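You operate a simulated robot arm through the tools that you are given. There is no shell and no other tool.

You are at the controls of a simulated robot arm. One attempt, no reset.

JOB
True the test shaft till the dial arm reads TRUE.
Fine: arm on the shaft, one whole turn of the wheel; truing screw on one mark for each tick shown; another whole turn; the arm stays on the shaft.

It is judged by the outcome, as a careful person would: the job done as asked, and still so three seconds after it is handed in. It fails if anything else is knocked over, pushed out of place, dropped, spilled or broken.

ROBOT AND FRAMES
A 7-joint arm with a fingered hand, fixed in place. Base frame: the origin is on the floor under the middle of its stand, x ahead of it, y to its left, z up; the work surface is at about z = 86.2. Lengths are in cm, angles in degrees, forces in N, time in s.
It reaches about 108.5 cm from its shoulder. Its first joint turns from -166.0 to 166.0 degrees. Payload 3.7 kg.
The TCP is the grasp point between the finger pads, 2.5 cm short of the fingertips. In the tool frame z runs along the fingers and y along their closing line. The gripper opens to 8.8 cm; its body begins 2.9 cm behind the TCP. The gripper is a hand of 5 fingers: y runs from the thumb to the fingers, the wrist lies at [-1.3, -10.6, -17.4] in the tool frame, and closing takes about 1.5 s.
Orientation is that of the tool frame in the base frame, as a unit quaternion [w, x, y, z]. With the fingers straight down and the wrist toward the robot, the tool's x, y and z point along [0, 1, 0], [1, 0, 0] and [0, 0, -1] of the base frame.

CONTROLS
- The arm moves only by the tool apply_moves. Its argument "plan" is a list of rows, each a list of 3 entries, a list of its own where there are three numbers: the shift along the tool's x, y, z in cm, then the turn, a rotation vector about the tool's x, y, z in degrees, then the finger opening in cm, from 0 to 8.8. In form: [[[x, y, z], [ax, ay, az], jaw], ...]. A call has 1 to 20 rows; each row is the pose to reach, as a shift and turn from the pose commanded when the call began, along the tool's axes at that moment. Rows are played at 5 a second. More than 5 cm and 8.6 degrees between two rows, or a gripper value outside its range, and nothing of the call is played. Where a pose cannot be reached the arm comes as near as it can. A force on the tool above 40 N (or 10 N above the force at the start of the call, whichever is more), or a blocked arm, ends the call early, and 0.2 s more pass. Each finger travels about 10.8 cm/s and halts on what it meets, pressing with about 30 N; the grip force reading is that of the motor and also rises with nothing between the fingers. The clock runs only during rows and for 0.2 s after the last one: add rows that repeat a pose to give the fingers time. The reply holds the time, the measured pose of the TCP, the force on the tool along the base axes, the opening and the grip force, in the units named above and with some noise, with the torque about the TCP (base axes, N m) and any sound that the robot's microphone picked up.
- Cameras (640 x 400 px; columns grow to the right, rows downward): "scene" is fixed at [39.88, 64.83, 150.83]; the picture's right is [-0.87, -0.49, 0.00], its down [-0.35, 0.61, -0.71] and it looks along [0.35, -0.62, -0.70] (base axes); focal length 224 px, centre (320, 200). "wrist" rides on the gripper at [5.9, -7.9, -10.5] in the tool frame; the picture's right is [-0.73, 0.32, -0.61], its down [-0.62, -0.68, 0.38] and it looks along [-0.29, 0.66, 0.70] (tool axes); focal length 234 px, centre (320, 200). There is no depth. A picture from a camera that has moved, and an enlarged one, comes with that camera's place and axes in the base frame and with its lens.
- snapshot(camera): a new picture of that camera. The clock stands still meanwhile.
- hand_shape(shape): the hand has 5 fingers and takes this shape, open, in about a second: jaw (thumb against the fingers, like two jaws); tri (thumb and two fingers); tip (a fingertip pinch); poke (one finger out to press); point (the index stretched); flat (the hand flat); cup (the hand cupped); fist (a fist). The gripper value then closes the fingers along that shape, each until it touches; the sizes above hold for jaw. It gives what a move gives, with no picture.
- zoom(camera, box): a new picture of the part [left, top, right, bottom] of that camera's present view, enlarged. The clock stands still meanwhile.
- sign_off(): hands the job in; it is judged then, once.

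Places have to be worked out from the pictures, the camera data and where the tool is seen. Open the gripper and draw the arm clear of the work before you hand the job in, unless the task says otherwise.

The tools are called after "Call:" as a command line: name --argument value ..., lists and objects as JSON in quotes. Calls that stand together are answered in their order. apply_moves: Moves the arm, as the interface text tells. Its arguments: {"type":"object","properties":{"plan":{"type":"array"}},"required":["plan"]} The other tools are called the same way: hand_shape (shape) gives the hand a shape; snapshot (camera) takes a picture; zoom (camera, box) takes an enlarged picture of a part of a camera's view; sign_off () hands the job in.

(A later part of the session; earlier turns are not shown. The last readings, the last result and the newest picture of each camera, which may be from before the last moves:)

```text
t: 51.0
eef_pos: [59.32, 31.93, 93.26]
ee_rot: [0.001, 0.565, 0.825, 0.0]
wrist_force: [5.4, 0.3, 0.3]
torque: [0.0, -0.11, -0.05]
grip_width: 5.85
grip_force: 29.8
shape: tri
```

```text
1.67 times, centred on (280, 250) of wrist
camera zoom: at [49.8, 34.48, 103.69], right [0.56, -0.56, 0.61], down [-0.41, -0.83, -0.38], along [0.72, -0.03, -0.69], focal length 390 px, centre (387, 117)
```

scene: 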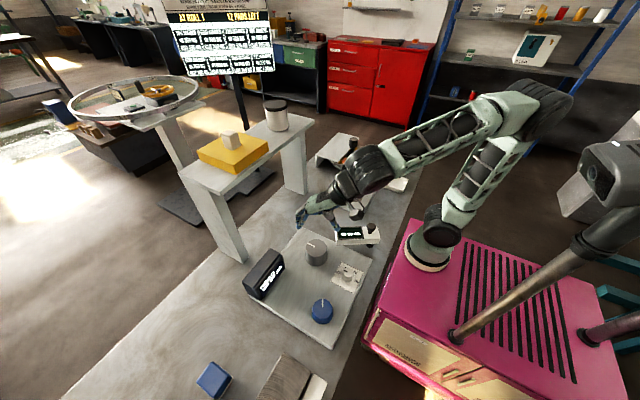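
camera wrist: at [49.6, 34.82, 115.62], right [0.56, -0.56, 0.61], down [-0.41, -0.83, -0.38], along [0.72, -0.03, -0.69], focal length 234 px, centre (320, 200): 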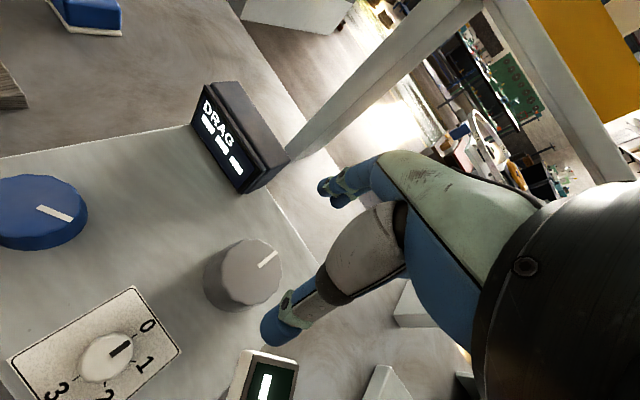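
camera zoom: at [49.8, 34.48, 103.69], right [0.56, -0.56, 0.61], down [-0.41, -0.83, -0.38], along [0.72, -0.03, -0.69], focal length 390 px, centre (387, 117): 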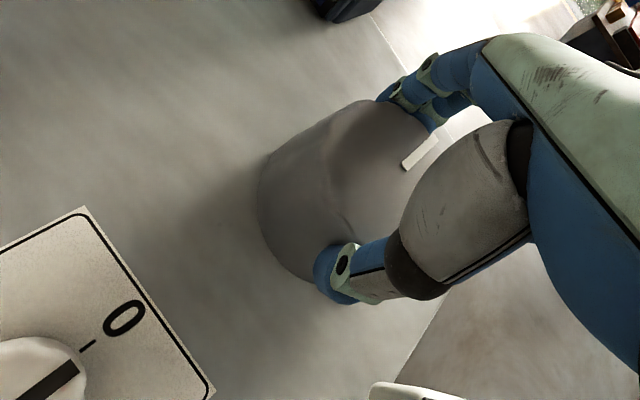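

Good grip at 5.85 cm. I'll begin turning it clockwise, first 30° to check that it follows.

Call:
apply_moves --plan '[[[0, 0, 0], [0, 0, 6], 4.5], [[0, 0, 0], [0, 0, 12], 4.5], [[0, 0, 0], [0, 0, 18], 4.5], [[0, 0, 0], [0, 0, 24], 4.5], [[0, 0, 0], [0, 0, 30], 4.5]]'

Call:
zoom --camera "scene" --box '[250, 180, 390, 300]'

Call:
zoom --camera "wrist" --box '[160, 130, 400, 370]'

```text
t: 52.2
eef_pos: [59.42, 31.92, 93.12]
ee_rot: [0.002, 0.76, 0.65, 0.001]
wrist_force: [5.9, 5.2, 7.8]
torque: [0.11, -0.13, 0.07]
grip_width: 5.85
grip_force: 30.3
shape: tri
```

```text
3.33 times, centred on (320, 240) of scene
camera zoom: at [39.88, 64.83, 150.83], right [-0.87, -0.49, 0.0], down [-0.35, 0.61, -0.71], along [0.35, -0.62, -0.7], focal length 748 px, centre (320, 67)
```

zoom: 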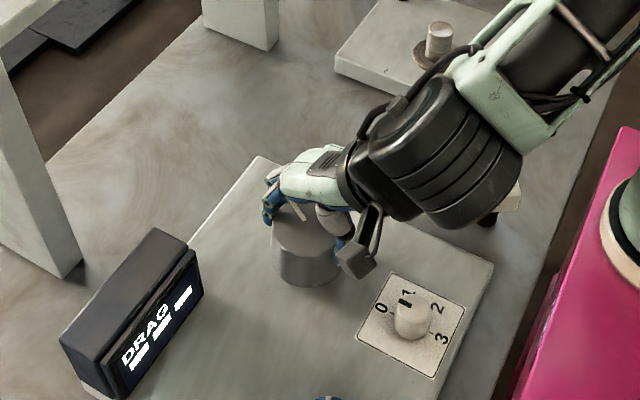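

```text
1.67 times, centred on (280, 250) of wrist
camera zoom: at [52.4, 39.02, 103.63], right [0.2, -0.77, 0.61], down [-0.77, -0.51, -0.39], along [0.61, -0.39, -0.69], focal length 390 px, centre (387, 117)
```

zoom: 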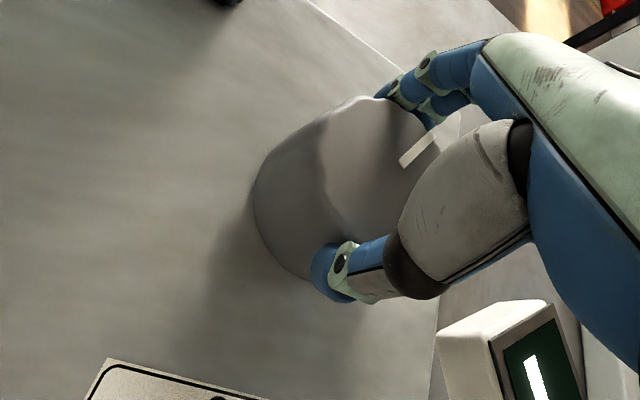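

The wheel turns with the hand at low torque, and the index line keeps its place relative to the fingers. I'll continue clockwise to about γ=-45° so the curled fingers stay clear of the dial arm's tip.

Call:
apply_moves --plan '[[[0, 0, 0], [0, 0, 7], 4.5], [[0, 0, 0], [0, 0, 14], 4.5], [[0, 0, 0], [0, 0, 21], 4.5], [[0, 0, 0], [0, 0, 28], 4.5], [[0, 0, 0], [0, 0, 36], 4.5], [[0, 0, 0], [0, 0, 36], 4.5]]'

Call:
zoom --camera "scene" --box '[250, 180, 390, 300]'

Call:
zoom --camera "wrist" --box '[160, 130, 400, 370]'

```text
t: 53.6
eef_pos: [59.38, 32.1, 93.13]
ee_rot: [0.002, 0.923, 0.385, 0.002]
wrist_force: [5.0, 9.0, 8.0]
torque: [0.19, -0.13, 0.12]
grip_width: 5.8
grip_force: 29.9
shape: tri
```

```text
3.33 times, centred on (320, 240) of scene
camera zoom: at [39.88, 64.83, 150.83], right [-0.87, -0.49, 0.0], down [-0.35, 0.61, -0.71], along [0.35, -0.62, -0.7], focal length 748 px, centre (320, 67)
```

zoom: 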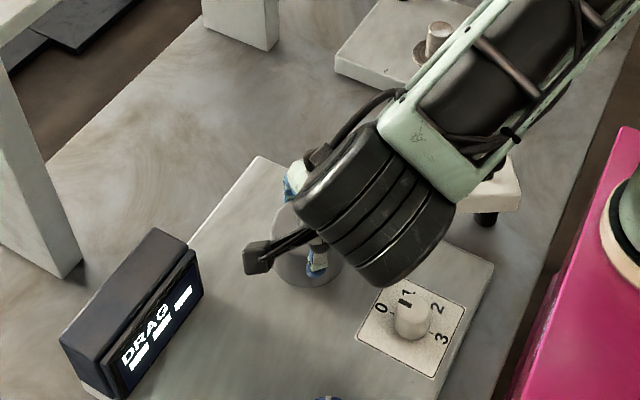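

```text
1.67 times, centred on (280, 250) of wrist
camera zoom: at [57.87, 41.74, 103.66], right [-0.29, -0.74, 0.61], down [-0.92, 0.04, -0.39], along [0.26, -0.67, -0.69], focal length 390 px, centre (387, 117)
```

zoom: 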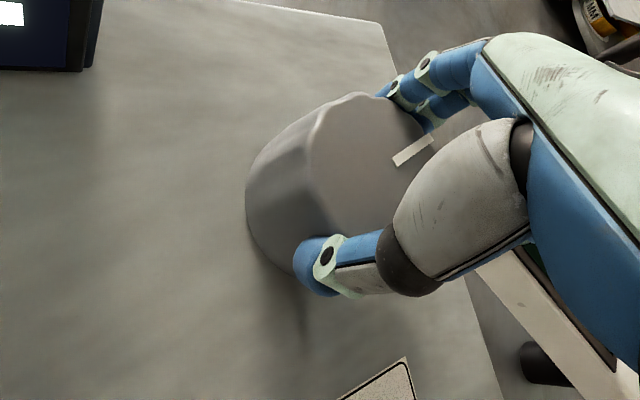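

The first stroke gave about 66°. I'll open, turn the hand back 75°, and close again for the next stroke.

Call:
apply_moves --plan '[[[0, 0, 0], [0, 0, 0], 6.5], [[0, 0, 0], [0, 0, 0], 8.8], [[0, 0, 0], [0, 0, 0], 8.8], [[0, 0, 0], [0, 0, -8], 8.8], [[0, 0, 0], [0, 0, -16], 8.8], [[0, 0, 0], [0, 0, -24], 8.8], [[0, 0, 0], [0, 0, -32], 8.8], [[0, 0, 0], [0, 0, -40], 8.8], [[0, 0, 0], [0, 0, -48], 8.8], [[0, 0, 0], [0, 0, -56], 8.8], [[0, 0, 0], [0, 0, -64], 8.8], [[0, 0, 0], [0, 0, -72], 8.8], [[0, 0, 0], [0, 0, -74], 8.8], [[0, 0, 0], [0, 0, -74], 8.8]]'

Call:
zoom --camera "scene" --box '[250, 180, 390, 300]'

Call:
zoom --camera "wrist" --box '[160, 130, 400, 370]'

```text
t: 56.6
eef_pos: [59.39, 32.07, 93.17]
ee_rot: [0.003, 0.506, 0.863, 0.0]
wrist_force: [0.5, 0.3, -0.5]
torque: [0.05, -0.01, 0.02]
grip_width: 8.77
grip_force: 0.0
shape: tri
```

```text
3.33 times, centred on (320, 240) of scene
camera zoom: at [39.88, 64.83, 150.83], right [-0.87, -0.49, 0.0], down [-0.35, 0.61, -0.71], along [0.35, -0.62, -0.7], focal length 748 px, centre (320, 67)
```

zoom: 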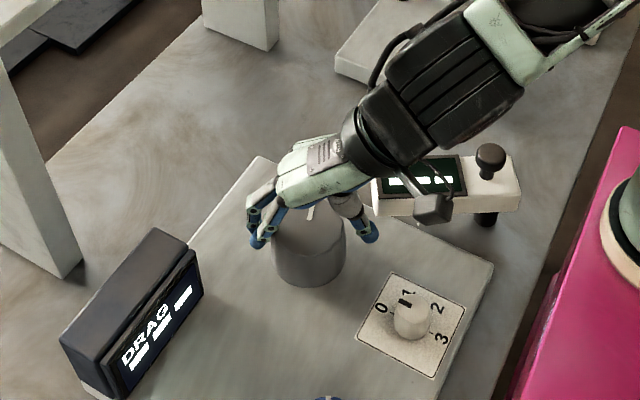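

```text
1.67 times, centred on (280, 250) of wrist
camera zoom: at [49.58, 33.21, 103.66], right [0.63, -0.47, 0.61], down [-0.29, -0.88, -0.38], along [0.72, 0.07, -0.69], focal length 390 px, centre (387, 117)
```

zoom: 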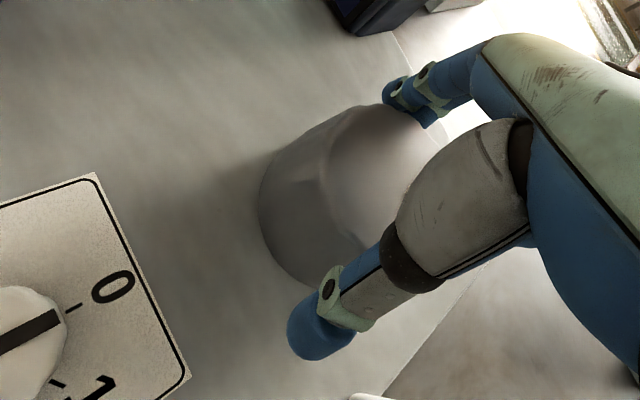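

The wheel held its position. I'll grip again and do the second clockwise stroke of 74°.

Call:
apply_moves --plan '[[[0, 0, 0], [0, 0, 0], 7], [[0, 0, 0], [0, 0, 0], 5.5], [[0, 0, 0], [0, 0, 0], 4.5], [[0, 0, 0], [0, 0, 0], 4.5], [[0, 0, 0], [0, 0, 7.4], 4.5], [[0, 0, 0], [0, 0, 14.8], 4.5], [[0, 0, 0], [0, 0, 22.2], 4.5], [[0, 0, 0], [0, 0, 29.6], 4.5], [[0, 0, 0], [0, 0, 37], 4.5], [[0, 0, 0], [0, 0, 44.4], 4.5], [[0, 0, 0], [0, 0, 51.8], 4.5], [[0, 0, 0], [0, 0, 59.2], 4.5], [[0, 0, 0], [0, 0, 66.6], 4.5], [[0, 0, 0], [0, 0, 74], 4.5], [[0, 0, 0], [0, 0, 74], 4.5]]'

Call:
apply_moves --plan '[[[0, 0, 0], [0, 0, 0], 6.5], [[0, 0, 0], [0, 0, 0], 8.8], [[0, 0, 0], [0, 0, 0], 8.8], [[0, 0, 0], [0, 0, -8], 8.8], [[0, 0, 0], [0, 0, -16], 8.8], [[0, 0, 0], [0, 0, -24], 8.8], [[0, 0, 0], [0, 0, -32], 8.8], [[0, 0, 0], [0, 0, -40], 8.8], [[0, 0, 0], [0, 0, -48], 8.8], [[0, 0, 0], [0, 0, -56], 8.8], [[0, 0, 0], [0, 0, -64], 8.8], [[0, 0, 0], [0, 0, -72], 8.8], [[0, 0, 0], [0, 0, -74], 8.8], [[0, 0, 0], [0, 0, -74], 8.8]]'

Call:
zoom --camera "scene" --box '[250, 180, 390, 300]'

Call:
zoom --camera "wrist" --box '[160, 130, 400, 370]'

```text
t: 59.8
eef_pos: [59.41, 32.06, 93.17]
ee_rot: [0.001, 0.924, 0.383, 0.001]
wrist_force: [10.8, 9.4, 4.5]
torque: [0.15, -0.22, 0.05]
grip_width: 5.75
grip_force: 29.8
shape: tri
```

```text
t: 62.8
eef_pos: [59.3, 32.11, 93.15]
ee_rot: [0.003, 0.505, 0.863, 0.0]
wrist_force: [0.7, -0.6, -0.3]
torque: [0.01, 0.03, -0.01]
grip_width: 8.74
grip_force: 0.1
shape: tri
```

```text
3.33 times, centred on (320, 240) of scene
camera zoom: at [39.88, 64.83, 150.83], right [-0.87, -0.49, 0.0], down [-0.35, 0.61, -0.71], along [0.35, -0.62, -0.7], focal length 748 px, centre (320, 67)
```

zoom: 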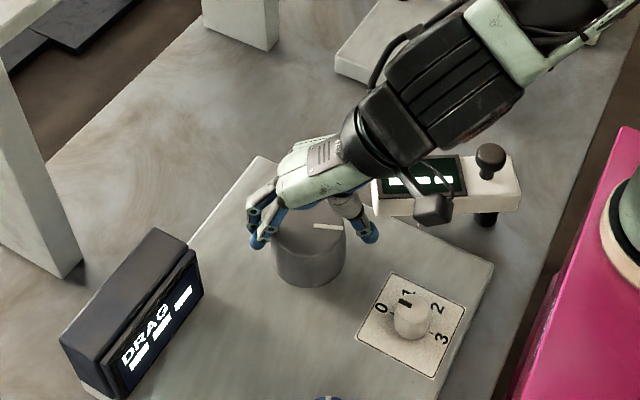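

```text
1.67 times, centred on (280, 250) of wrist
camera zoom: at [49.55, 33.22, 103.61], right [0.63, -0.47, 0.61], down [-0.29, -0.88, -0.38], along [0.72, 0.07, -0.69], focal length 390 px, centre (387, 117)
```

zoom: 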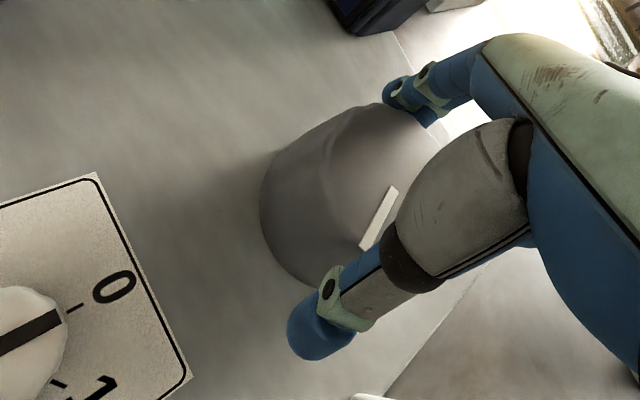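

The index now points to about -160° from its start; each stroke carries the wheel a little more than the hand turns. I'll do the third stroke and measure again.

Call:
apply_moves --plan '[[[0, 0, 0], [0, 0, 0], 7], [[0, 0, 0], [0, 0, 0], 5.5], [[0, 0, 0], [0, 0, 0], 4.5], [[0, 0, 0], [0, 0, 0], 4.5], [[0, 0, 0], [0, 0, 7.4], 4.5], [[0, 0, 0], [0, 0, 14.8], 4.5], [[0, 0, 0], [0, 0, 22.2], 4.5], [[0, 0, 0], [0, 0, 29.6], 4.5], [[0, 0, 0], [0, 0, 37], 4.5], [[0, 0, 0], [0, 0, 44.4], 4.5], [[0, 0, 0], [0, 0, 51.8], 4.5], [[0, 0, 0], [0, 0, 59.2], 4.5], [[0, 0, 0], [0, 0, 66.6], 4.5], [[0, 0, 0], [0, 0, 74], 4.5], [[0, 0, 0], [0, 0, 74], 4.5]]'

Call:
apply_moves --plan '[[[0, 0, 0], [0, 0, 0], 6.5], [[0, 0, 0], [0, 0, 0], 8.8], [[0, 0, 0], [0, 0, 0], 8.8], [[0, 0, 0], [0, 0, -8], 8.8], [[0, 0, 0], [0, 0, -16], 8.8], [[0, 0, 0], [0, 0, -24], 8.8], [[0, 0, 0], [0, 0, -32], 8.8], [[0, 0, 0], [0, 0, -40], 8.8], [[0, 0, 0], [0, 0, -48], 8.8], [[0, 0, 0], [0, 0, -56], 8.8], [[0, 0, 0], [0, 0, -64], 8.8], [[0, 0, 0], [0, 0, -72], 8.8], [[0, 0, 0], [0, 0, -74], 8.8], [[0, 0, 0], [0, 0, -74], 8.8]]'

Call:
zoom --camera "scene" --box '[250, 180, 390, 300]'

Call:
zoom --camera "wrist" --box '[160, 130, 400, 370]'

```text
t: 66.0
eef_pos: [59.42, 32.17, 93.16]
ee_rot: [0.001, 0.924, 0.383, 0.001]
wrist_force: [10.9, 8.3, 4.0]
torque: [0.15, -0.23, 0.08]
grip_width: 5.75
grip_force: 30.4
shape: tri
```

```text
t: 69.0
eef_pos: [59.41, 32.05, 93.13]
ee_rot: [0.002, 0.505, 0.863, 0.0]
wrist_force: [-0.6, -1.0, 0.1]
torque: [-0.03, 0.0, -0.02]
grip_width: 8.77
grip_force: 0.0
shape: tri
```

```text
3.33 times, centred on (320, 240) of scene
camera zoom: at [39.88, 64.83, 150.83], right [-0.87, -0.49, 0.0], down [-0.35, 0.61, -0.71], along [0.35, -0.62, -0.7], focal length 748 px, centre (320, 67)
```

zoom: 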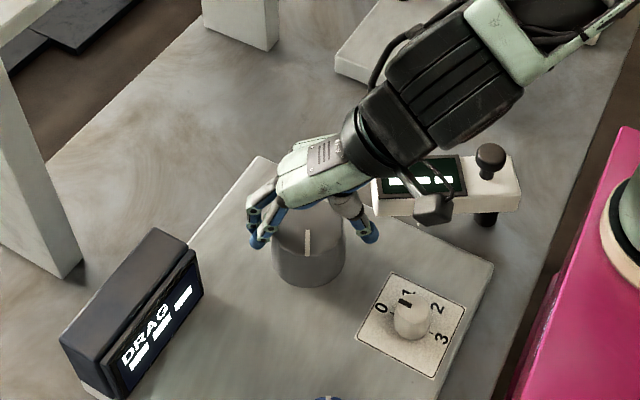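

```text
1.67 times, centred on (280, 250) of wrist
camera zoom: at [49.57, 33.21, 103.64], right [0.63, -0.47, 0.61], down [-0.29, -0.88, -0.38], along [0.72, 0.07, -0.69], focal length 390 px, centre (387, 117)
```

zoom: 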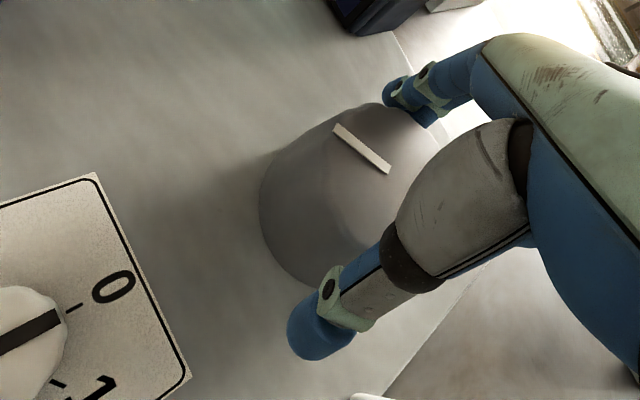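

The index now reads about -244°. I'll do the fourth stroke and look before letting go, to see where the extra rotation comes from.

Call:
apply_moves --plan '[[[0, 0, 0], [0, 0, 0], 7], [[0, 0, 0], [0, 0, 0], 5.5], [[0, 0, 0], [0, 0, 0], 4.5], [[0, 0, 0], [0, 0, 0], 4.5], [[0, 0, 0], [0, 0, 0], 4.5]]'

Call:
zoom --camera "wrist" --box '[160, 130, 400, 370]'

Call:
apply_moves --plan '[[[0, 0, 0], [0, 0, 7.4], 4.5], [[0, 0, 0], [0, 0, 14.8], 4.5], [[0, 0, 0], [0, 0, 22.2], 4.5], [[0, 0, 0], [0, 0, 29.6], 4.5], [[0, 0, 0], [0, 0, 37], 4.5], [[0, 0, 0], [0, 0, 44.4], 4.5], [[0, 0, 0], [0, 0, 51.8], 4.5], [[0, 0, 0], [0, 0, 59.2], 4.5], [[0, 0, 0], [0, 0, 66.6], 4.5], [[0, 0, 0], [0, 0, 74], 4.5], [[0, 0, 0], [0, 0, 74], 4.5]]'

Call:
zoom --camera "wrist" --box '[160, 130, 400, 370]'

Call:
apply_moves --plan '[[[0, 0, 0], [0, 0, 0], 6.5], [[0, 0, 0], [0, 0, 0], 8.8], [[0, 0, 0], [0, 0, 0], 8.8]]'

Call:
zoom --camera "wrist" --box '[160, 130, 400, 370]'

```text
t: 70.2
eef_pos: [59.46, 32.03, 93.16]
ee_rot: [0.001, 0.506, 0.863, 0.0]
wrist_force: [0.4, 2.6, 0.6]
torque: [0.0, 0.01, 0.01]
grip_width: 5.81
grip_force: 30.2
shape: tri
```

```text
1.67 times, centred on (280, 250) of wrist
camera zoom: at [49.56, 33.24, 103.63], right [0.63, -0.48, 0.61], down [-0.29, -0.88, -0.38], along [0.72, 0.07, -0.69], focal length 390 px, centre (387, 117)
```

zoom: 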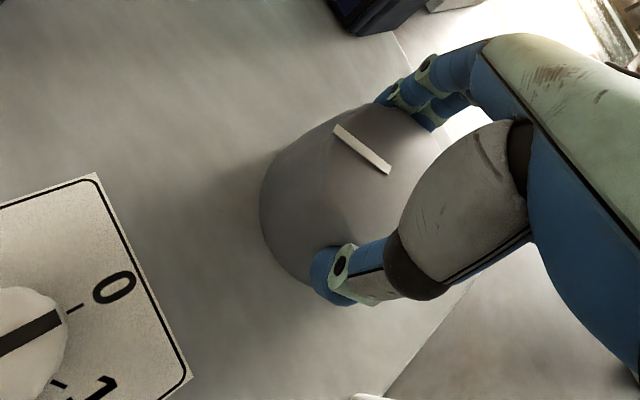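

```text
t: 72.6
eef_pos: [59.32, 32.13, 93.12]
ee_rot: [0.002, 0.924, 0.384, 0.001]
wrist_force: [11.4, 10.8, -0.5]
torque: [0.17, -0.15, 0.06]
grip_width: 5.79
grip_force: 30.2
shape: tri
```

```text
1.67 times, centred on (280, 250) of wrist
camera zoom: at [57.92, 41.76, 103.66], right [-0.29, -0.74, 0.61], down [-0.92, 0.04, -0.39], along [0.26, -0.67, -0.69], focal length 390 px, centre (387, 117)
```

zoom: 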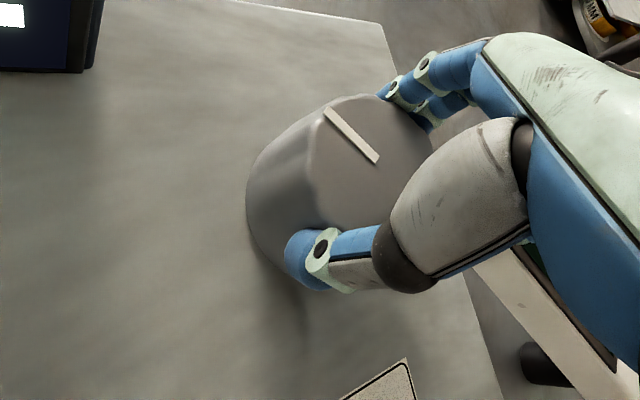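

```text
t: 73.4
eef_pos: [59.45, 32.19, 93.11]
ee_rot: [0.001, 0.923, 0.385, 0.001]
wrist_force: [0.4, 0.8, -0.8]
torque: [0.02, 0.03, -0.01]
grip_width: 8.74
grip_force: 0.1
shape: tri
```

```text
1.67 times, centred on (280, 250) of wrist
camera zoom: at [57.84, 41.71, 103.68], right [-0.28, -0.74, 0.61], down [-0.92, 0.04, -0.39], along [0.26, -0.67, -0.69], focal length 390 px, centre (387, 117)
```

zoom: 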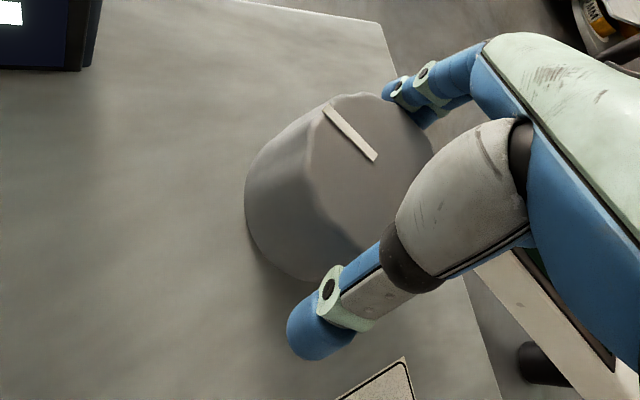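

The index is at about 36°, so roughly 36° remain to complete the full turn. I'll back the hand off 36°, re-grip and turn the rest, then read the dial arm.

Call:
apply_moves --plan '[[[0, 0, 0], [0, 0, -8], 8.8], [[0, 0, 0], [0, 0, -16], 8.8], [[0, 0, 0], [0, 0, -24], 8.8], [[0, 0, 0], [0, 0, -32], 8.8], [[0, 0, 0], [0, 0, -40], 8.8], [[0, 0, 0], [0, 0, -40], 7], [[0, 0, 0], [0, 0, -40], 5.5], [[0, 0, 0], [0, 0, -40], 4.5], [[0, 0, 0], [0, 0, -40], 4.5], [[0, 0, 0], [0, 0, -33], 4.5], [[0, 0, 0], [0, 0, -26], 4.5], [[0, 0, 0], [0, 0, -19], 4.5], [[0, 0, 0], [0, 0, -12], 4.5], [[0, 0, 0], [0, 0, -8], 4.5], [[0, 0, 0], [0, 0, -8], 4.5]]'

Call:
zoom --camera "scene" --box '[250, 180, 390, 300]'

Call:
snapshot --camera "wrist"

Call:
zoom --camera "wrist" --box '[160, 130, 400, 370]'

```text
t: 76.6
eef_pos: [59.48, 32.2, 93.18]
ee_rot: [0.002, 0.894, 0.447, 0.001]
wrist_force: [6.0, 5.6, 2.5]
torque: [0.07, -0.1, 0.05]
grip_width: 5.8
grip_force: 29.7
shape: tri
```

```text
3.33 times, centred on (320, 240) of scene
camera zoom: at [39.88, 64.83, 150.83], right [-0.87, -0.49, 0.0], down [-0.35, 0.61, -0.71], along [0.35, -0.62, -0.7], focal length 748 px, centre (320, 67)
```

zoom: 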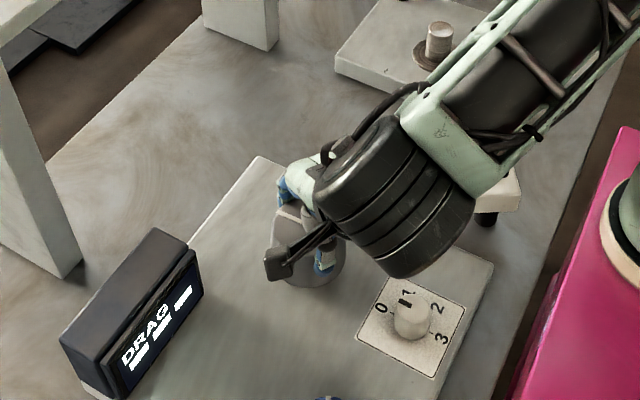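

```text
taken
camera wrist: at [56.52, 41.49, 103.69], right [-0.18, -0.77, 0.61], down [-0.92, -0.09, -0.39], along [0.35, -0.63, -0.69], focal length 234 px, centre (320, 200)
```

wrist: 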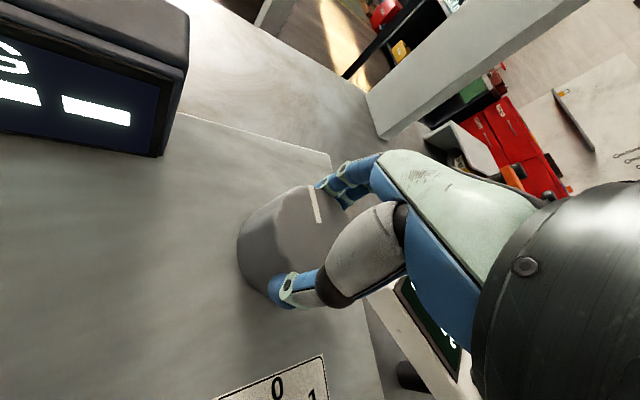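

```text
1.67 times, centred on (280, 250) of wrist
camera zoom: at [56.52, 41.49, 103.69], right [-0.18, -0.77, 0.61], down [-0.92, -0.09, -0.39], along [0.35, -0.63, -0.69], focal length 390 px, centre (387, 117)
```

zoom: 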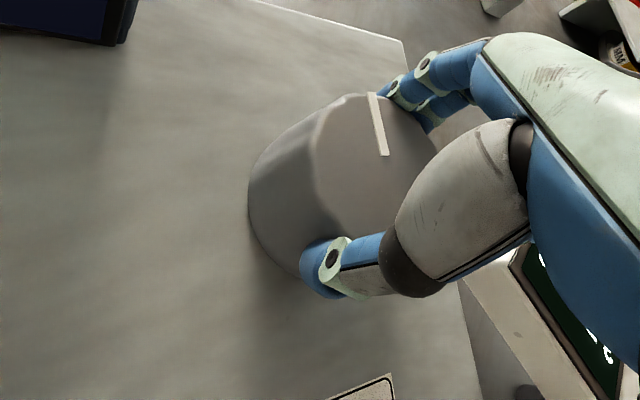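

The dial arm's display has changed to some text. I'll zoom in to read it.

Call:
zoom --camera "wrist" --box '[380, 260, 480, 390]'

Call:
zoom --camera "scene" --box '[330, 190, 400, 250]'

```text
3.08 times, centred on (430, 325) of wrist
camera zoom: at [56.52, 41.49, 103.69], right [-0.18, -0.77, 0.61], down [-0.92, -0.09, -0.39], along [0.35, -0.63, -0.69], focal length 720 px, centre (-18, -185)
```

zoom: 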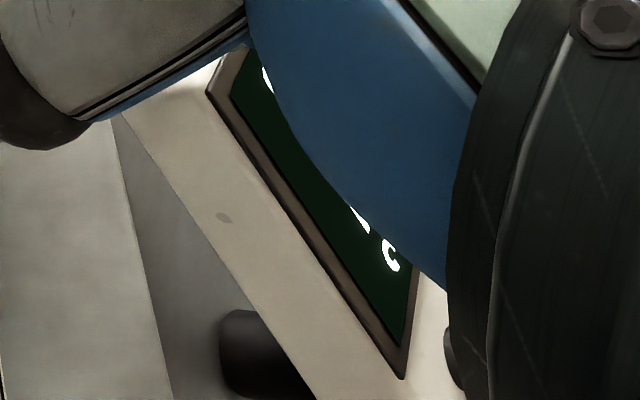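

```text
6.67 times, centred on (365, 220) of scene
camera zoom: at [39.88, 64.83, 150.83], right [-0.87, -0.49, 0.0], down [-0.35, 0.61, -0.71], along [0.35, -0.62, -0.7], focal length 1496 px, centre (20, 67)
```

zoom: 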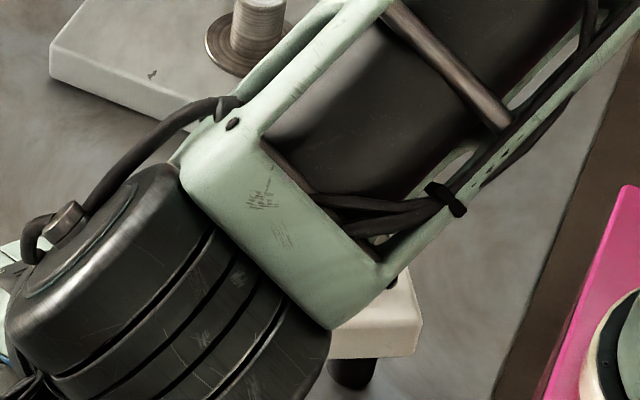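

The first whole turn is complete, with the index back at +x, and the dial shows a reading. I'll let go and rise so the display is in view.

Call:
apply_moves --plan '[[[0, 0, 0], [0, 0, 0], 6.5], [[0, 0, 0], [0, 0, 0], 8.8], [[0, 0, 0], [0, 0, 0], 8.8], [[0, 0, -4], [0, 0, 0], 8.8], [[0, 0, -8], [0, 0, 0], 8.8], [[0, 0, -12], [0, 0, 0], 8.8], [[0, 0, -12], [0, 0, -8], 8.8], [[0, 0, -12], [0, 0, -16], 8.8], [[0, 0, -12], [0, 0, -24], 8.8], [[0, 0, -12], [0, 0, -32], 8.8], [[0, 0, -12], [0, 0, -40], 8.8], [[0, 0, -12], [0, 0, -40], 8.8]]'

Call:
snapshot --camera "scene"

Call:
zoom --camera "scene" --box '[290, 190, 400, 290]'

Call:
snapshot --camera "wrist"

```text
t: 79.2
eef_pos: [59.27, 31.94, 105.09]
ee_rot: [0.002, 0.687, 0.727, 0.001]
wrist_force: [-0.3, -0.2, -0.8]
torque: [-0.01, -0.03, -0.02]
grip_width: 8.73
grip_force: 0.1
shape: tri
```

```text
taken
```

scene: 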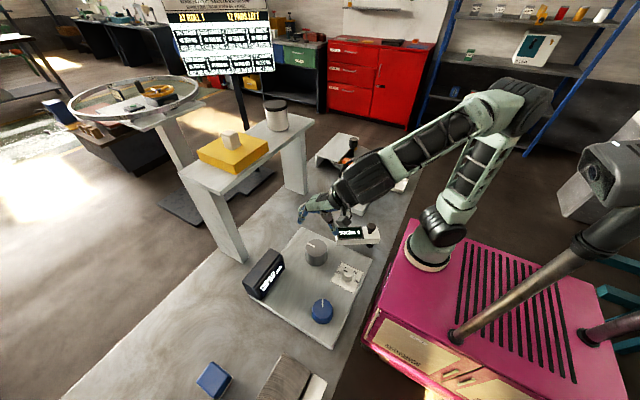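

```text
4.00 times, centred on (345, 240) of scene
camera zoom: at [39.88, 64.83, 150.83], right [-0.87, -0.49, 0.0], down [-0.35, 0.61, -0.71], along [0.35, -0.62, -0.7], focal length 897 px, centre (220, 40)
```

zoom: 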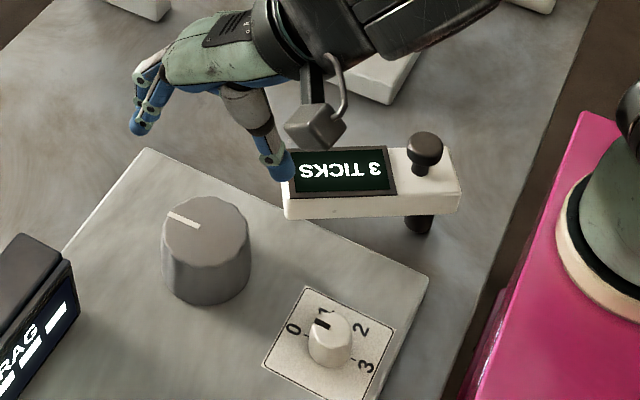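

```text
taken
camera wrist: at [51.03, 37.4, 115.64], right [0.36, -0.71, 0.61], down [-0.64, -0.66, -0.39], along [0.68, -0.25, -0.69], focal length 234 px, centre (320, 200)
```

wrist: 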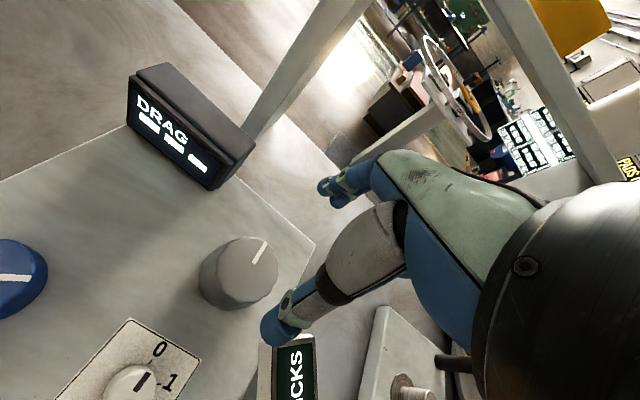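

The display appears to read "3 TICKS", upside down in the scene view. I'll enlarge it to be sure of the digit.

Call:
zoom --camera "scene" --box '[330, 220, 395, 250]'

Call:
zoom --camera "wrist" --box '[60, 300, 220, 400]'

```text
9.85 times, centred on (362, 235) of scene
camera zoom: at [39.88, 64.83, 150.83], right [-0.87, -0.49, 0.0], down [-0.35, 0.61, -0.71], along [0.35, -0.62, -0.7], focal length 2209 px, centre (-98, -145)
```

zoom: 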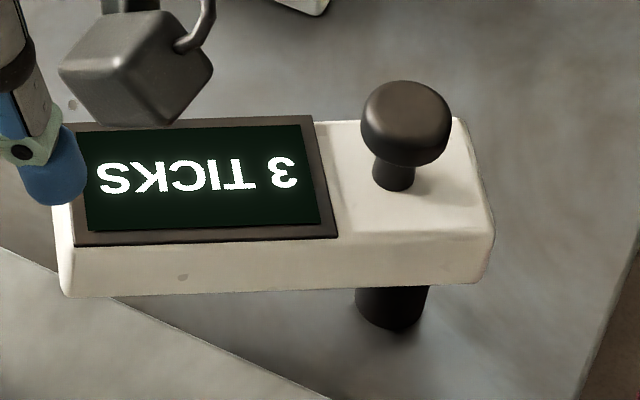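

```text
4.00 times, centred on (140, 350) of wrist
camera zoom: at [51.03, 37.4, 115.64], right [0.36, -0.71, 0.61], down [-0.64, -0.66, -0.39], along [0.68, -0.25, -0.69], focal length 937 px, centre (1040, -400)
```

zoom: 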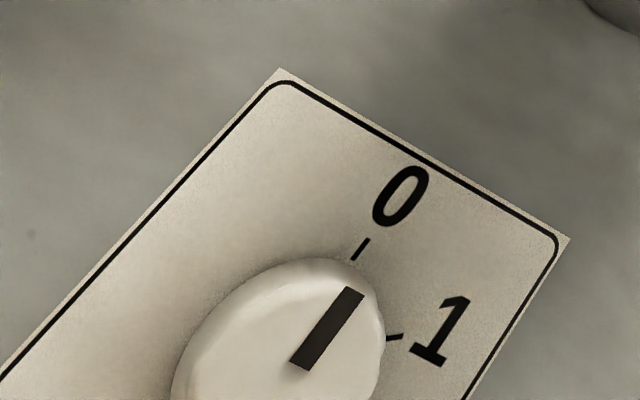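

It reads "3 TICKS". The screw's marks lie at 0° (mark 0), -60°, -120° and 180° (mark 3) around (48.4, 33.65), so it must go three marks clockwise from 0 to 3. I'll move over the screw and turn the hand ready for the stroke.

Call:
apply_moves --plan '[[[0.29, -1.34, 0], [0, 0, -7.1], 8.8], [[0.58, -2.69, 0], [0, 0, -14.2], 8.8], [[0.87, -4.03, 0], [0, 0, -21.3], 8], [[1.16, -5.38, 0], [0, 0, -28.4], 7], [[1.45, -6.72, 0], [0, 0, -35.5], 6], [[1.74, -8.06, 0], [0, 0, -42.6], 6], [[2.03, -9.41, 0], [0, 0, -49.7], 6], [[2.32, -10.75, 0], [0, 0, -57], 6], [[2.32, -10.75, 4], [0, 0, -57], 6], [[2.32, -10.75, 6], [0, 0, -57], 6], [[2.32, -10.75, 6], [0, 0, -57], 6]]'

Call:
snapshot --camera "wrist"

Call:
zoom --camera "scene" --box '[290, 190, 410, 300]'

```text
t: 81.6
eef_pos: [48.43, 34.02, 99.03]
ee_rot: [0.002, 0.257, 0.966, 0.0]
wrist_force: [-0.5, -0.4, 0.0]
torque: [0.04, 0.02, -0.02]
grip_width: 6.05
grip_force: 0.0
shape: tri
```

```text
taken
camera wrist: at [39.41, 29.99, 109.63], right [0.79, -0.08, 0.61], down [0.2, -0.9, -0.38], along [0.58, 0.43, -0.69], focal length 234 px, centre (320, 200)
```

wrist: 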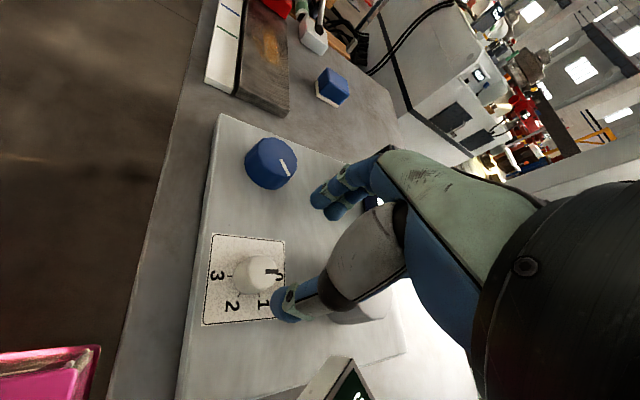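

```text
3.64 times, centred on (350, 245) of scene
camera zoom: at [39.88, 64.83, 150.83], right [-0.87, -0.49, 0.0], down [-0.35, 0.61, -0.71], along [0.35, -0.62, -0.7], focal length 816 px, centre (211, 36)
```

zoom: 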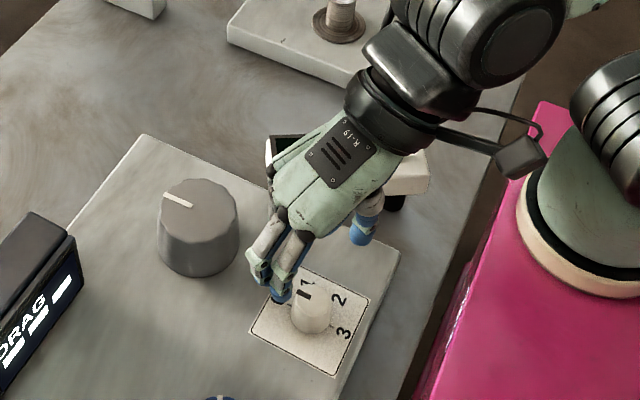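

I'll zoom in to locate the screw's knob precisely under the hand.

Call:
zoom --camera "wrist" --box '[190, 220, 330, 340]'

```text
3.33 times, centred on (260, 280) of wrist
camera zoom: at [39.41, 29.99, 109.63], right [0.79, -0.08, 0.61], down [0.2, -0.9, -0.38], along [0.58, 0.43, -0.69], focal length 781 px, centre (520, -67)
```

zoom: 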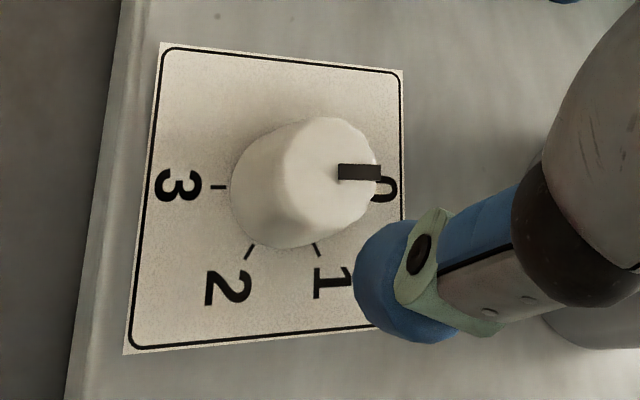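

The screw knob's centre is near (48.25, 33.55) with its top at about z 91. I'll shift slightly and lower the hand around it, keeping the tips about 0.8 cm above the plate.

Call:
apply_moves --plan '[[[-0.07, -0.48, 2.5], [0, 0, 0], 6], [[-0.07, -0.48, 5], [0, 0, 0], 6], [[-0.07, -0.48, 7], [0, 0, 0], 6], [[-0.07, -0.48, 7], [0, 0, 0], 6]]'

Call:
zoom --camera "wrist" --box '[160, 130, 400, 370]'

Call:
zoom --camera "scene" --box '[290, 190, 410, 300]'

```text
t: 82.6
eef_pos: [48.27, 33.53, 92.33]
ee_rot: [0.002, 0.257, 0.966, -0.001]
wrist_force: [-0.1, 0.3, -0.1]
torque: [0.01, 0.03, 0.0]
grip_width: 6.04
grip_force: 0.1
shape: tri
```

```text
1.67 times, centred on (280, 250) of wrist
camera zoom: at [39.16, 29.48, 102.72], right [0.79, -0.08, 0.61], down [0.2, -0.9, -0.38], along [0.58, 0.43, -0.69], focal length 390 px, centre (387, 117)
```

zoom: 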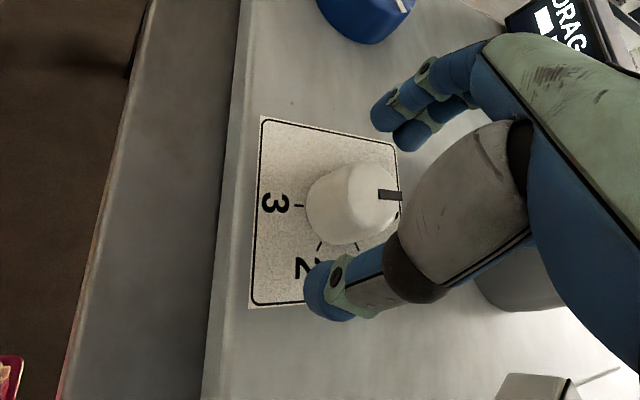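

```text
3.64 times, centred on (350, 245) of scene
camera zoom: at [39.88, 64.83, 150.83], right [-0.87, -0.49, 0.0], down [-0.35, 0.61, -0.71], along [0.35, -0.62, -0.7], focal length 816 px, centre (211, 36)
```

zoom: 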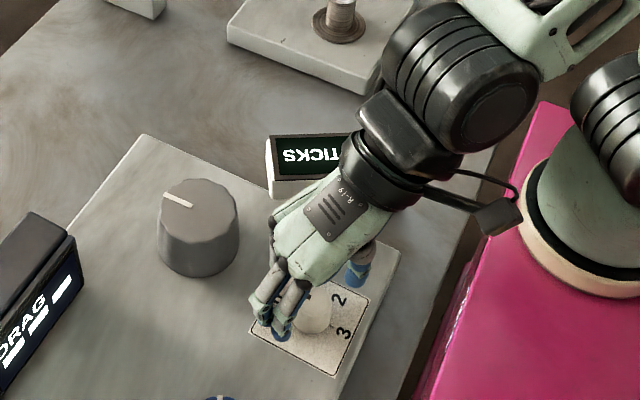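

Clear all round. I'll go down another half centimetre and close on the screw knob.

Call:
apply_moves --plan '[[[0, 0, 0.5], [0, 0, 0], 6], [[0, 0, 0.5], [0, 0, 0], 5], [[0, 0, 0.5], [0, 0, 0], 4], [[0, 0, 0.5], [0, 0, 0], 3], [[0, 0, 0.5], [0, 0, 0], 2], [[0, 0, 0.5], [0, 0, 0], 2]]'

Call:
zoom --camera "wrist" --box '[160, 130, 400, 370]'

Call:
zoom --camera "scene" --box '[290, 190, 410, 300]'

```text
t: 84.0
eef_pos: [48.33, 33.59, 91.58]
ee_rot: [0.001, 0.256, 0.967, 0.0]
wrist_force: [-2.6, 1.0, -0.4]
torque: [0.04, 0.0, 0.04]
grip_width: 2.19
grip_force: 29.8
shape: tri
```

```text
1.67 times, centred on (280, 250) of wrist
camera zoom: at [39.14, 29.47, 102.18], right [0.79, -0.08, 0.61], down [0.2, -0.9, -0.38], along [0.58, 0.43, -0.69], focal length 390 px, centre (387, 117)
```

zoom: 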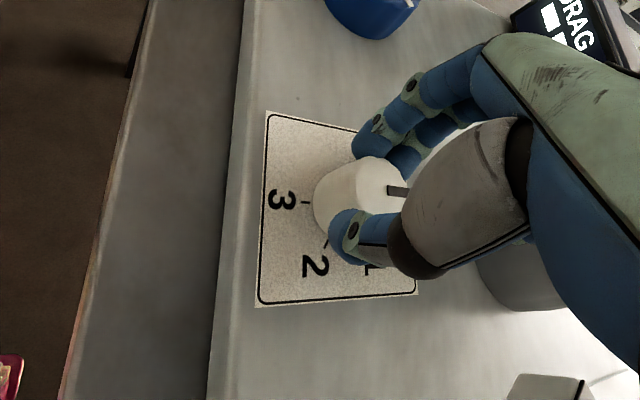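

```text
3.64 times, centred on (350, 245) of scene
camera zoom: at [39.88, 64.83, 150.83], right [-0.87, -0.49, 0.0], down [-0.35, 0.61, -0.71], along [0.35, -0.62, -0.7], focal length 816 px, centre (211, 36)
```

zoom: 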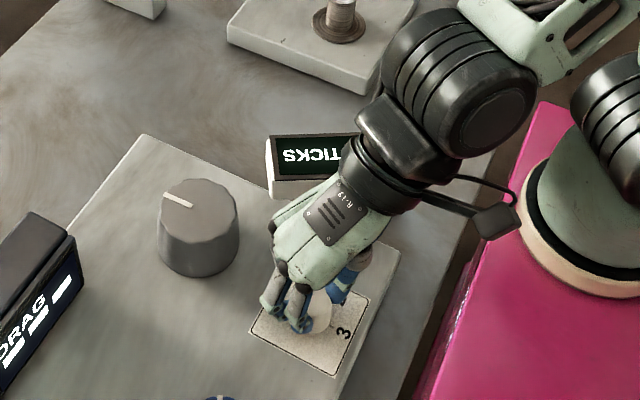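

The knob is gripped. I'll turn clockwise about 60° and check the index against the marks.

Call:
apply_moves --plan '[[[0, 0, 0], [0, 0, 7], 1.5], [[0, 0, 0], [0, 0, 14], 1.5], [[0, 0, 0], [0, 0, 21], 1.5], [[0, 0, 0], [0, 0, 28], 1.5], [[0, 0, 0], [0, 0, 35], 1.5], [[0, 0, 0], [0, 0, 42], 1.5], [[0, 0, 0], [0, 0, 49], 1.5], [[0, 0, 0], [0, 0, 56], 1.5], [[0, 0, 0], [0, 0, 60], 1.5], [[0, 0, 0], [0, 0, 60], 1.5]]'

Call:
zoom --camera "wrist" --box '[160, 130, 400, 370]'

Call:
zoom --camera "scene" --box '[290, 190, 410, 300]'

```text
t: 86.2
eef_pos: [48.39, 33.31, 91.66]
ee_rot: [0.001, 0.706, 0.709, 0.0]
wrist_force: [0.7, 7.6, 9.0]
torque: [0.18, -0.08, 0.05]
grip_width: 2.22
grip_force: 29.5
shape: tri
```

```text
1.67 times, centred on (280, 250) of wrist
camera zoom: at [40.38, 39.14, 102.09], right [0.32, -0.72, 0.61], down [-0.68, -0.63, -0.39], along [0.66, -0.29, -0.69], focal length 390 px, centre (387, 117)
```

zoom: 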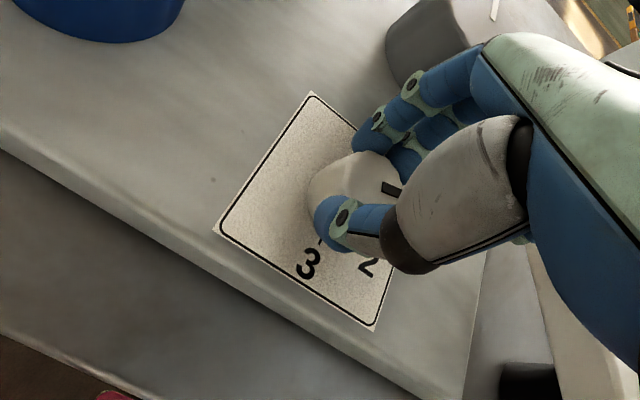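

```text
3.64 times, centred on (350, 245) of scene
camera zoom: at [39.88, 64.83, 150.83], right [-0.87, -0.49, 0.0], down [-0.35, 0.61, -0.71], along [0.35, -0.62, -0.7], focal length 816 px, centre (211, 36)
```

zoom: 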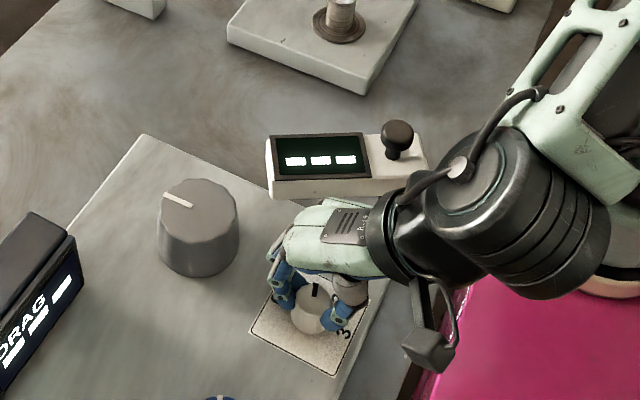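

The knob follows, and the dial has gone back to dashes, which confirms this is the truing screw. I'll continue clockwise another 45°, then re-grip.

Call:
apply_moves --plan '[[[0, 0, 0], [0, 0, 7], 1.5], [[0, 0, 0], [0, 0, 14], 1.5], [[0, 0, 0], [0, 0, 21], 1.5], [[0, 0, 0], [0, 0, 28], 1.5], [[0, 0, 0], [0, 0, 35], 1.5], [[0, 0, 0], [0, 0, 42], 1.5], [[0, 0, 0], [0, 0, 45], 1.5], [[0, 0, 0], [0, 0, 45], 1.5]]'

Call:
apply_moves --plan '[[[0, 0, 0], [0, 0, 0], 3.5], [[0, 0, 0], [0, 0, 0], 6], [[0, 0, 0], [0, 0, 0], 6], [[0, 0, 0], [0, 0, 0], 6]]'

Call:
zoom --camera "wrist" --box '[160, 130, 400, 370]'

Call:
zoom --camera "scene" --box '[290, 190, 410, 300]'

```text
t: 88.0
eef_pos: [48.29, 33.37, 91.5]
ee_rot: [0.001, 0.923, 0.384, 0.001]
wrist_force: [2.9, 6.3, 7.4]
torque: [0.08, -0.1, 0.03]
grip_width: 2.16
grip_force: 29.8
shape: tri
```

```text
t: 89.0
eef_pos: [48.27, 33.26, 91.5]
ee_rot: [0.001, 0.923, 0.384, 0.002]
wrist_force: [0.0, -0.6, -0.1]
torque: [0.01, -0.03, 0.01]
grip_width: 5.96
grip_force: 0.0
shape: tri
```

```text
1.67 times, centred on (280, 250) of wrist
camera zoom: at [46.77, 42.97, 102.09], right [-0.28, -0.74, 0.61], down [-0.92, 0.04, -0.39], along [0.26, -0.67, -0.69], focal length 390 px, centre (387, 117)
```

zoom: 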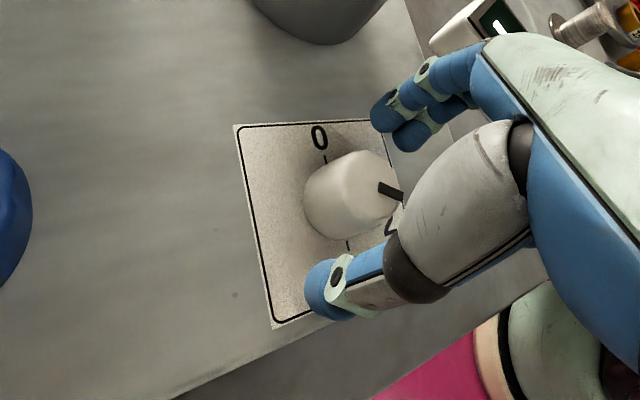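

```text
3.64 times, centred on (350, 245) of scene
camera zoom: at [39.88, 64.83, 150.83], right [-0.87, -0.49, 0.0], down [-0.35, 0.61, -0.71], along [0.35, -0.62, -0.7], focal length 816 px, centre (211, 36)
```

zoom: 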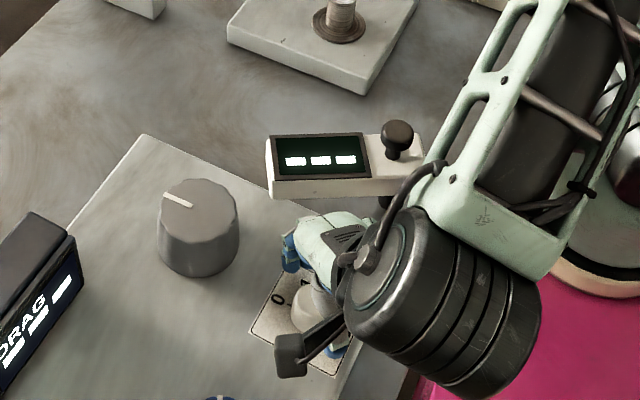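

The index is at about -120°, which is mark 2. I'll turn the hand back 60°, re-grip and take it on to mark 3.

Call:
apply_moves --plan '[[[0, 0, 0], [0, 0, -8], 6], [[0, 0, 0], [0, 0, -16], 6], [[0, 0, 0], [0, 0, -24], 6], [[0, 0, 0], [0, 0, -32], 6], [[0, 0, 0], [0, 0, -40], 6], [[0, 0, 0], [0, 0, -48], 6], [[0, 0, 0], [0, 0, -56], 6], [[0, 0, 0], [0, 0, -60], 6], [[0, 0, 0], [0, 0, -60], 4], [[0, 0, 0], [0, 0, -60], 3], [[0, 0, 0], [0, 0, -60], 1.5], [[0, 0, 0], [0, 0, -60], 1.5], [[0, 0, 0], [0, 0, -60], 1.5]]'

Call:
apply_moves --plan '[[[0, 0, 0], [0, 0, 7], 1.5], [[0, 0, 0], [0, 0, 14], 1.5], [[0, 0, 0], [0, 0, 21], 1.5], [[0, 0, 0], [0, 0, 28], 1.5], [[0, 0, 0], [0, 0, 35], 1.5], [[0, 0, 0], [0, 0, 42], 1.5], [[0, 0, 0], [0, 0, 48], 1.5], [[0, 0, 0], [0, 0, 48], 1.5]]'

Call:
zoom --camera "wrist" --box '[160, 130, 400, 370]'

```text
t: 91.8
eef_pos: [48.29, 33.37, 91.54]
ee_rot: [0.002, 0.608, 0.794, 0.001]
wrist_force: [1.6, -0.6, -1.2]
torque: [-0.01, -0.06, -0.05]
grip_width: 2.16
grip_force: 29.6
shape: tri
```

```text
t: 93.6
eef_pos: [48.33, 33.33, 91.52]
ee_rot: [0.002, 0.878, 0.479, 0.001]
wrist_force: [-5.9, 11.3, -5.9]
torque: [0.22, 0.08, 0.05]
grip_width: 2.06
grip_force: 30.1
shape: tri
```

```text
1.67 times, centred on (280, 250) of wrist
camera zoom: at [44.87, 42.47, 102.12], right [-0.12, -0.78, 0.61], down [-0.91, -0.15, -0.39], along [0.4, -0.6, -0.69], focal length 390 px, centre (387, 117)
```

zoom: 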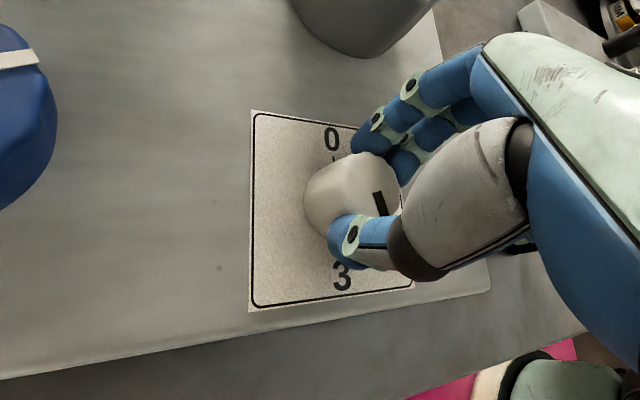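

The index looks close to mark 3 but a little short. I'll turn about 12° more, let go, and look from above without the thumb in the way.

Call:
apply_moves --plan '[[[0, 0, 0], [0, 0, 4], 1.5], [[0, 0, 0], [0, 0, 8], 1.5], [[0, 0, 0], [0, 0, 12], 1.5], [[0, 0, 0], [0, 0, 12], 1.5]]'

Call:
apply_moves --plan '[[[0, 0, 0], [0, 0, 0], 3.5], [[0, 0, 0], [0, 0, 0], 6], [[0, 0, 0], [0, 0, 0], 6], [[0, 0, -4], [0, 0, 0], 6], [[0, 0, -8], [0, 0, 0], 6], [[0, 0, -10], [0, 0, 0], 6], [[0, 0, -10], [0, 0, 0], 6]]'

Call:
zoom --camera "wrist" --box '[190, 180, 350, 320]'

Call:
zoom --camera "scene" --box '[310, 230, 380, 300]'

```text
t: 94.6
eef_pos: [48.44, 33.38, 91.59]
ee_rot: [0.002, 0.923, 0.384, 0.002]
wrist_force: [-3.5, 8.3, 2.2]
torque: [0.14, 0.08, -0.03]
grip_width: 2.08
grip_force: 29.9
shape: tri
```

```text
t: 96.2
eef_pos: [48.31, 33.21, 101.7]
ee_rot: [0.001, 0.923, 0.384, 0.002]
wrist_force: [-0.3, 0.0, 0.8]
torque: [0.02, -0.01, 0.01]
grip_width: 5.97
grip_force: 0.1
shape: tri
```

```text
2.86 times, centred on (270, 250) of wrist
camera zoom: at [46.81, 42.9, 112.18], right [-0.28, -0.74, 0.61], down [-0.92, 0.04, -0.39], along [0.26, -0.67, -0.69], focal length 669 px, centre (463, 57)
```

zoom: 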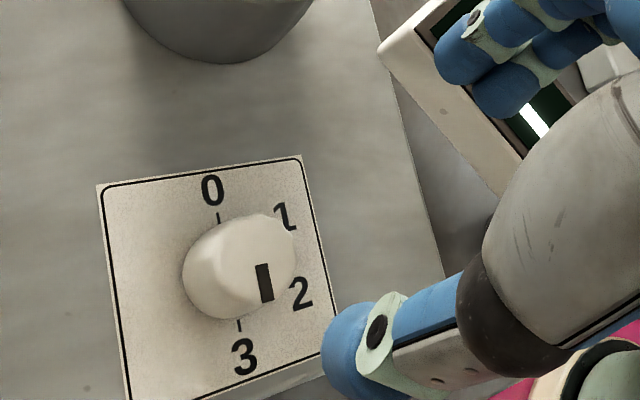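

```text
5.71 times, centred on (345, 265) of scene
camera zoom: at [39.88, 64.83, 150.83], right [-0.87, -0.49, 0.0], down [-0.35, 0.61, -0.71], along [0.35, -0.62, -0.7], focal length 1282 px, centre (177, -171)
```

zoom: 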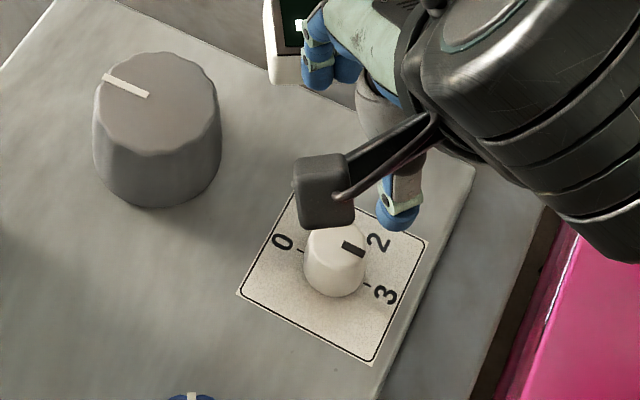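

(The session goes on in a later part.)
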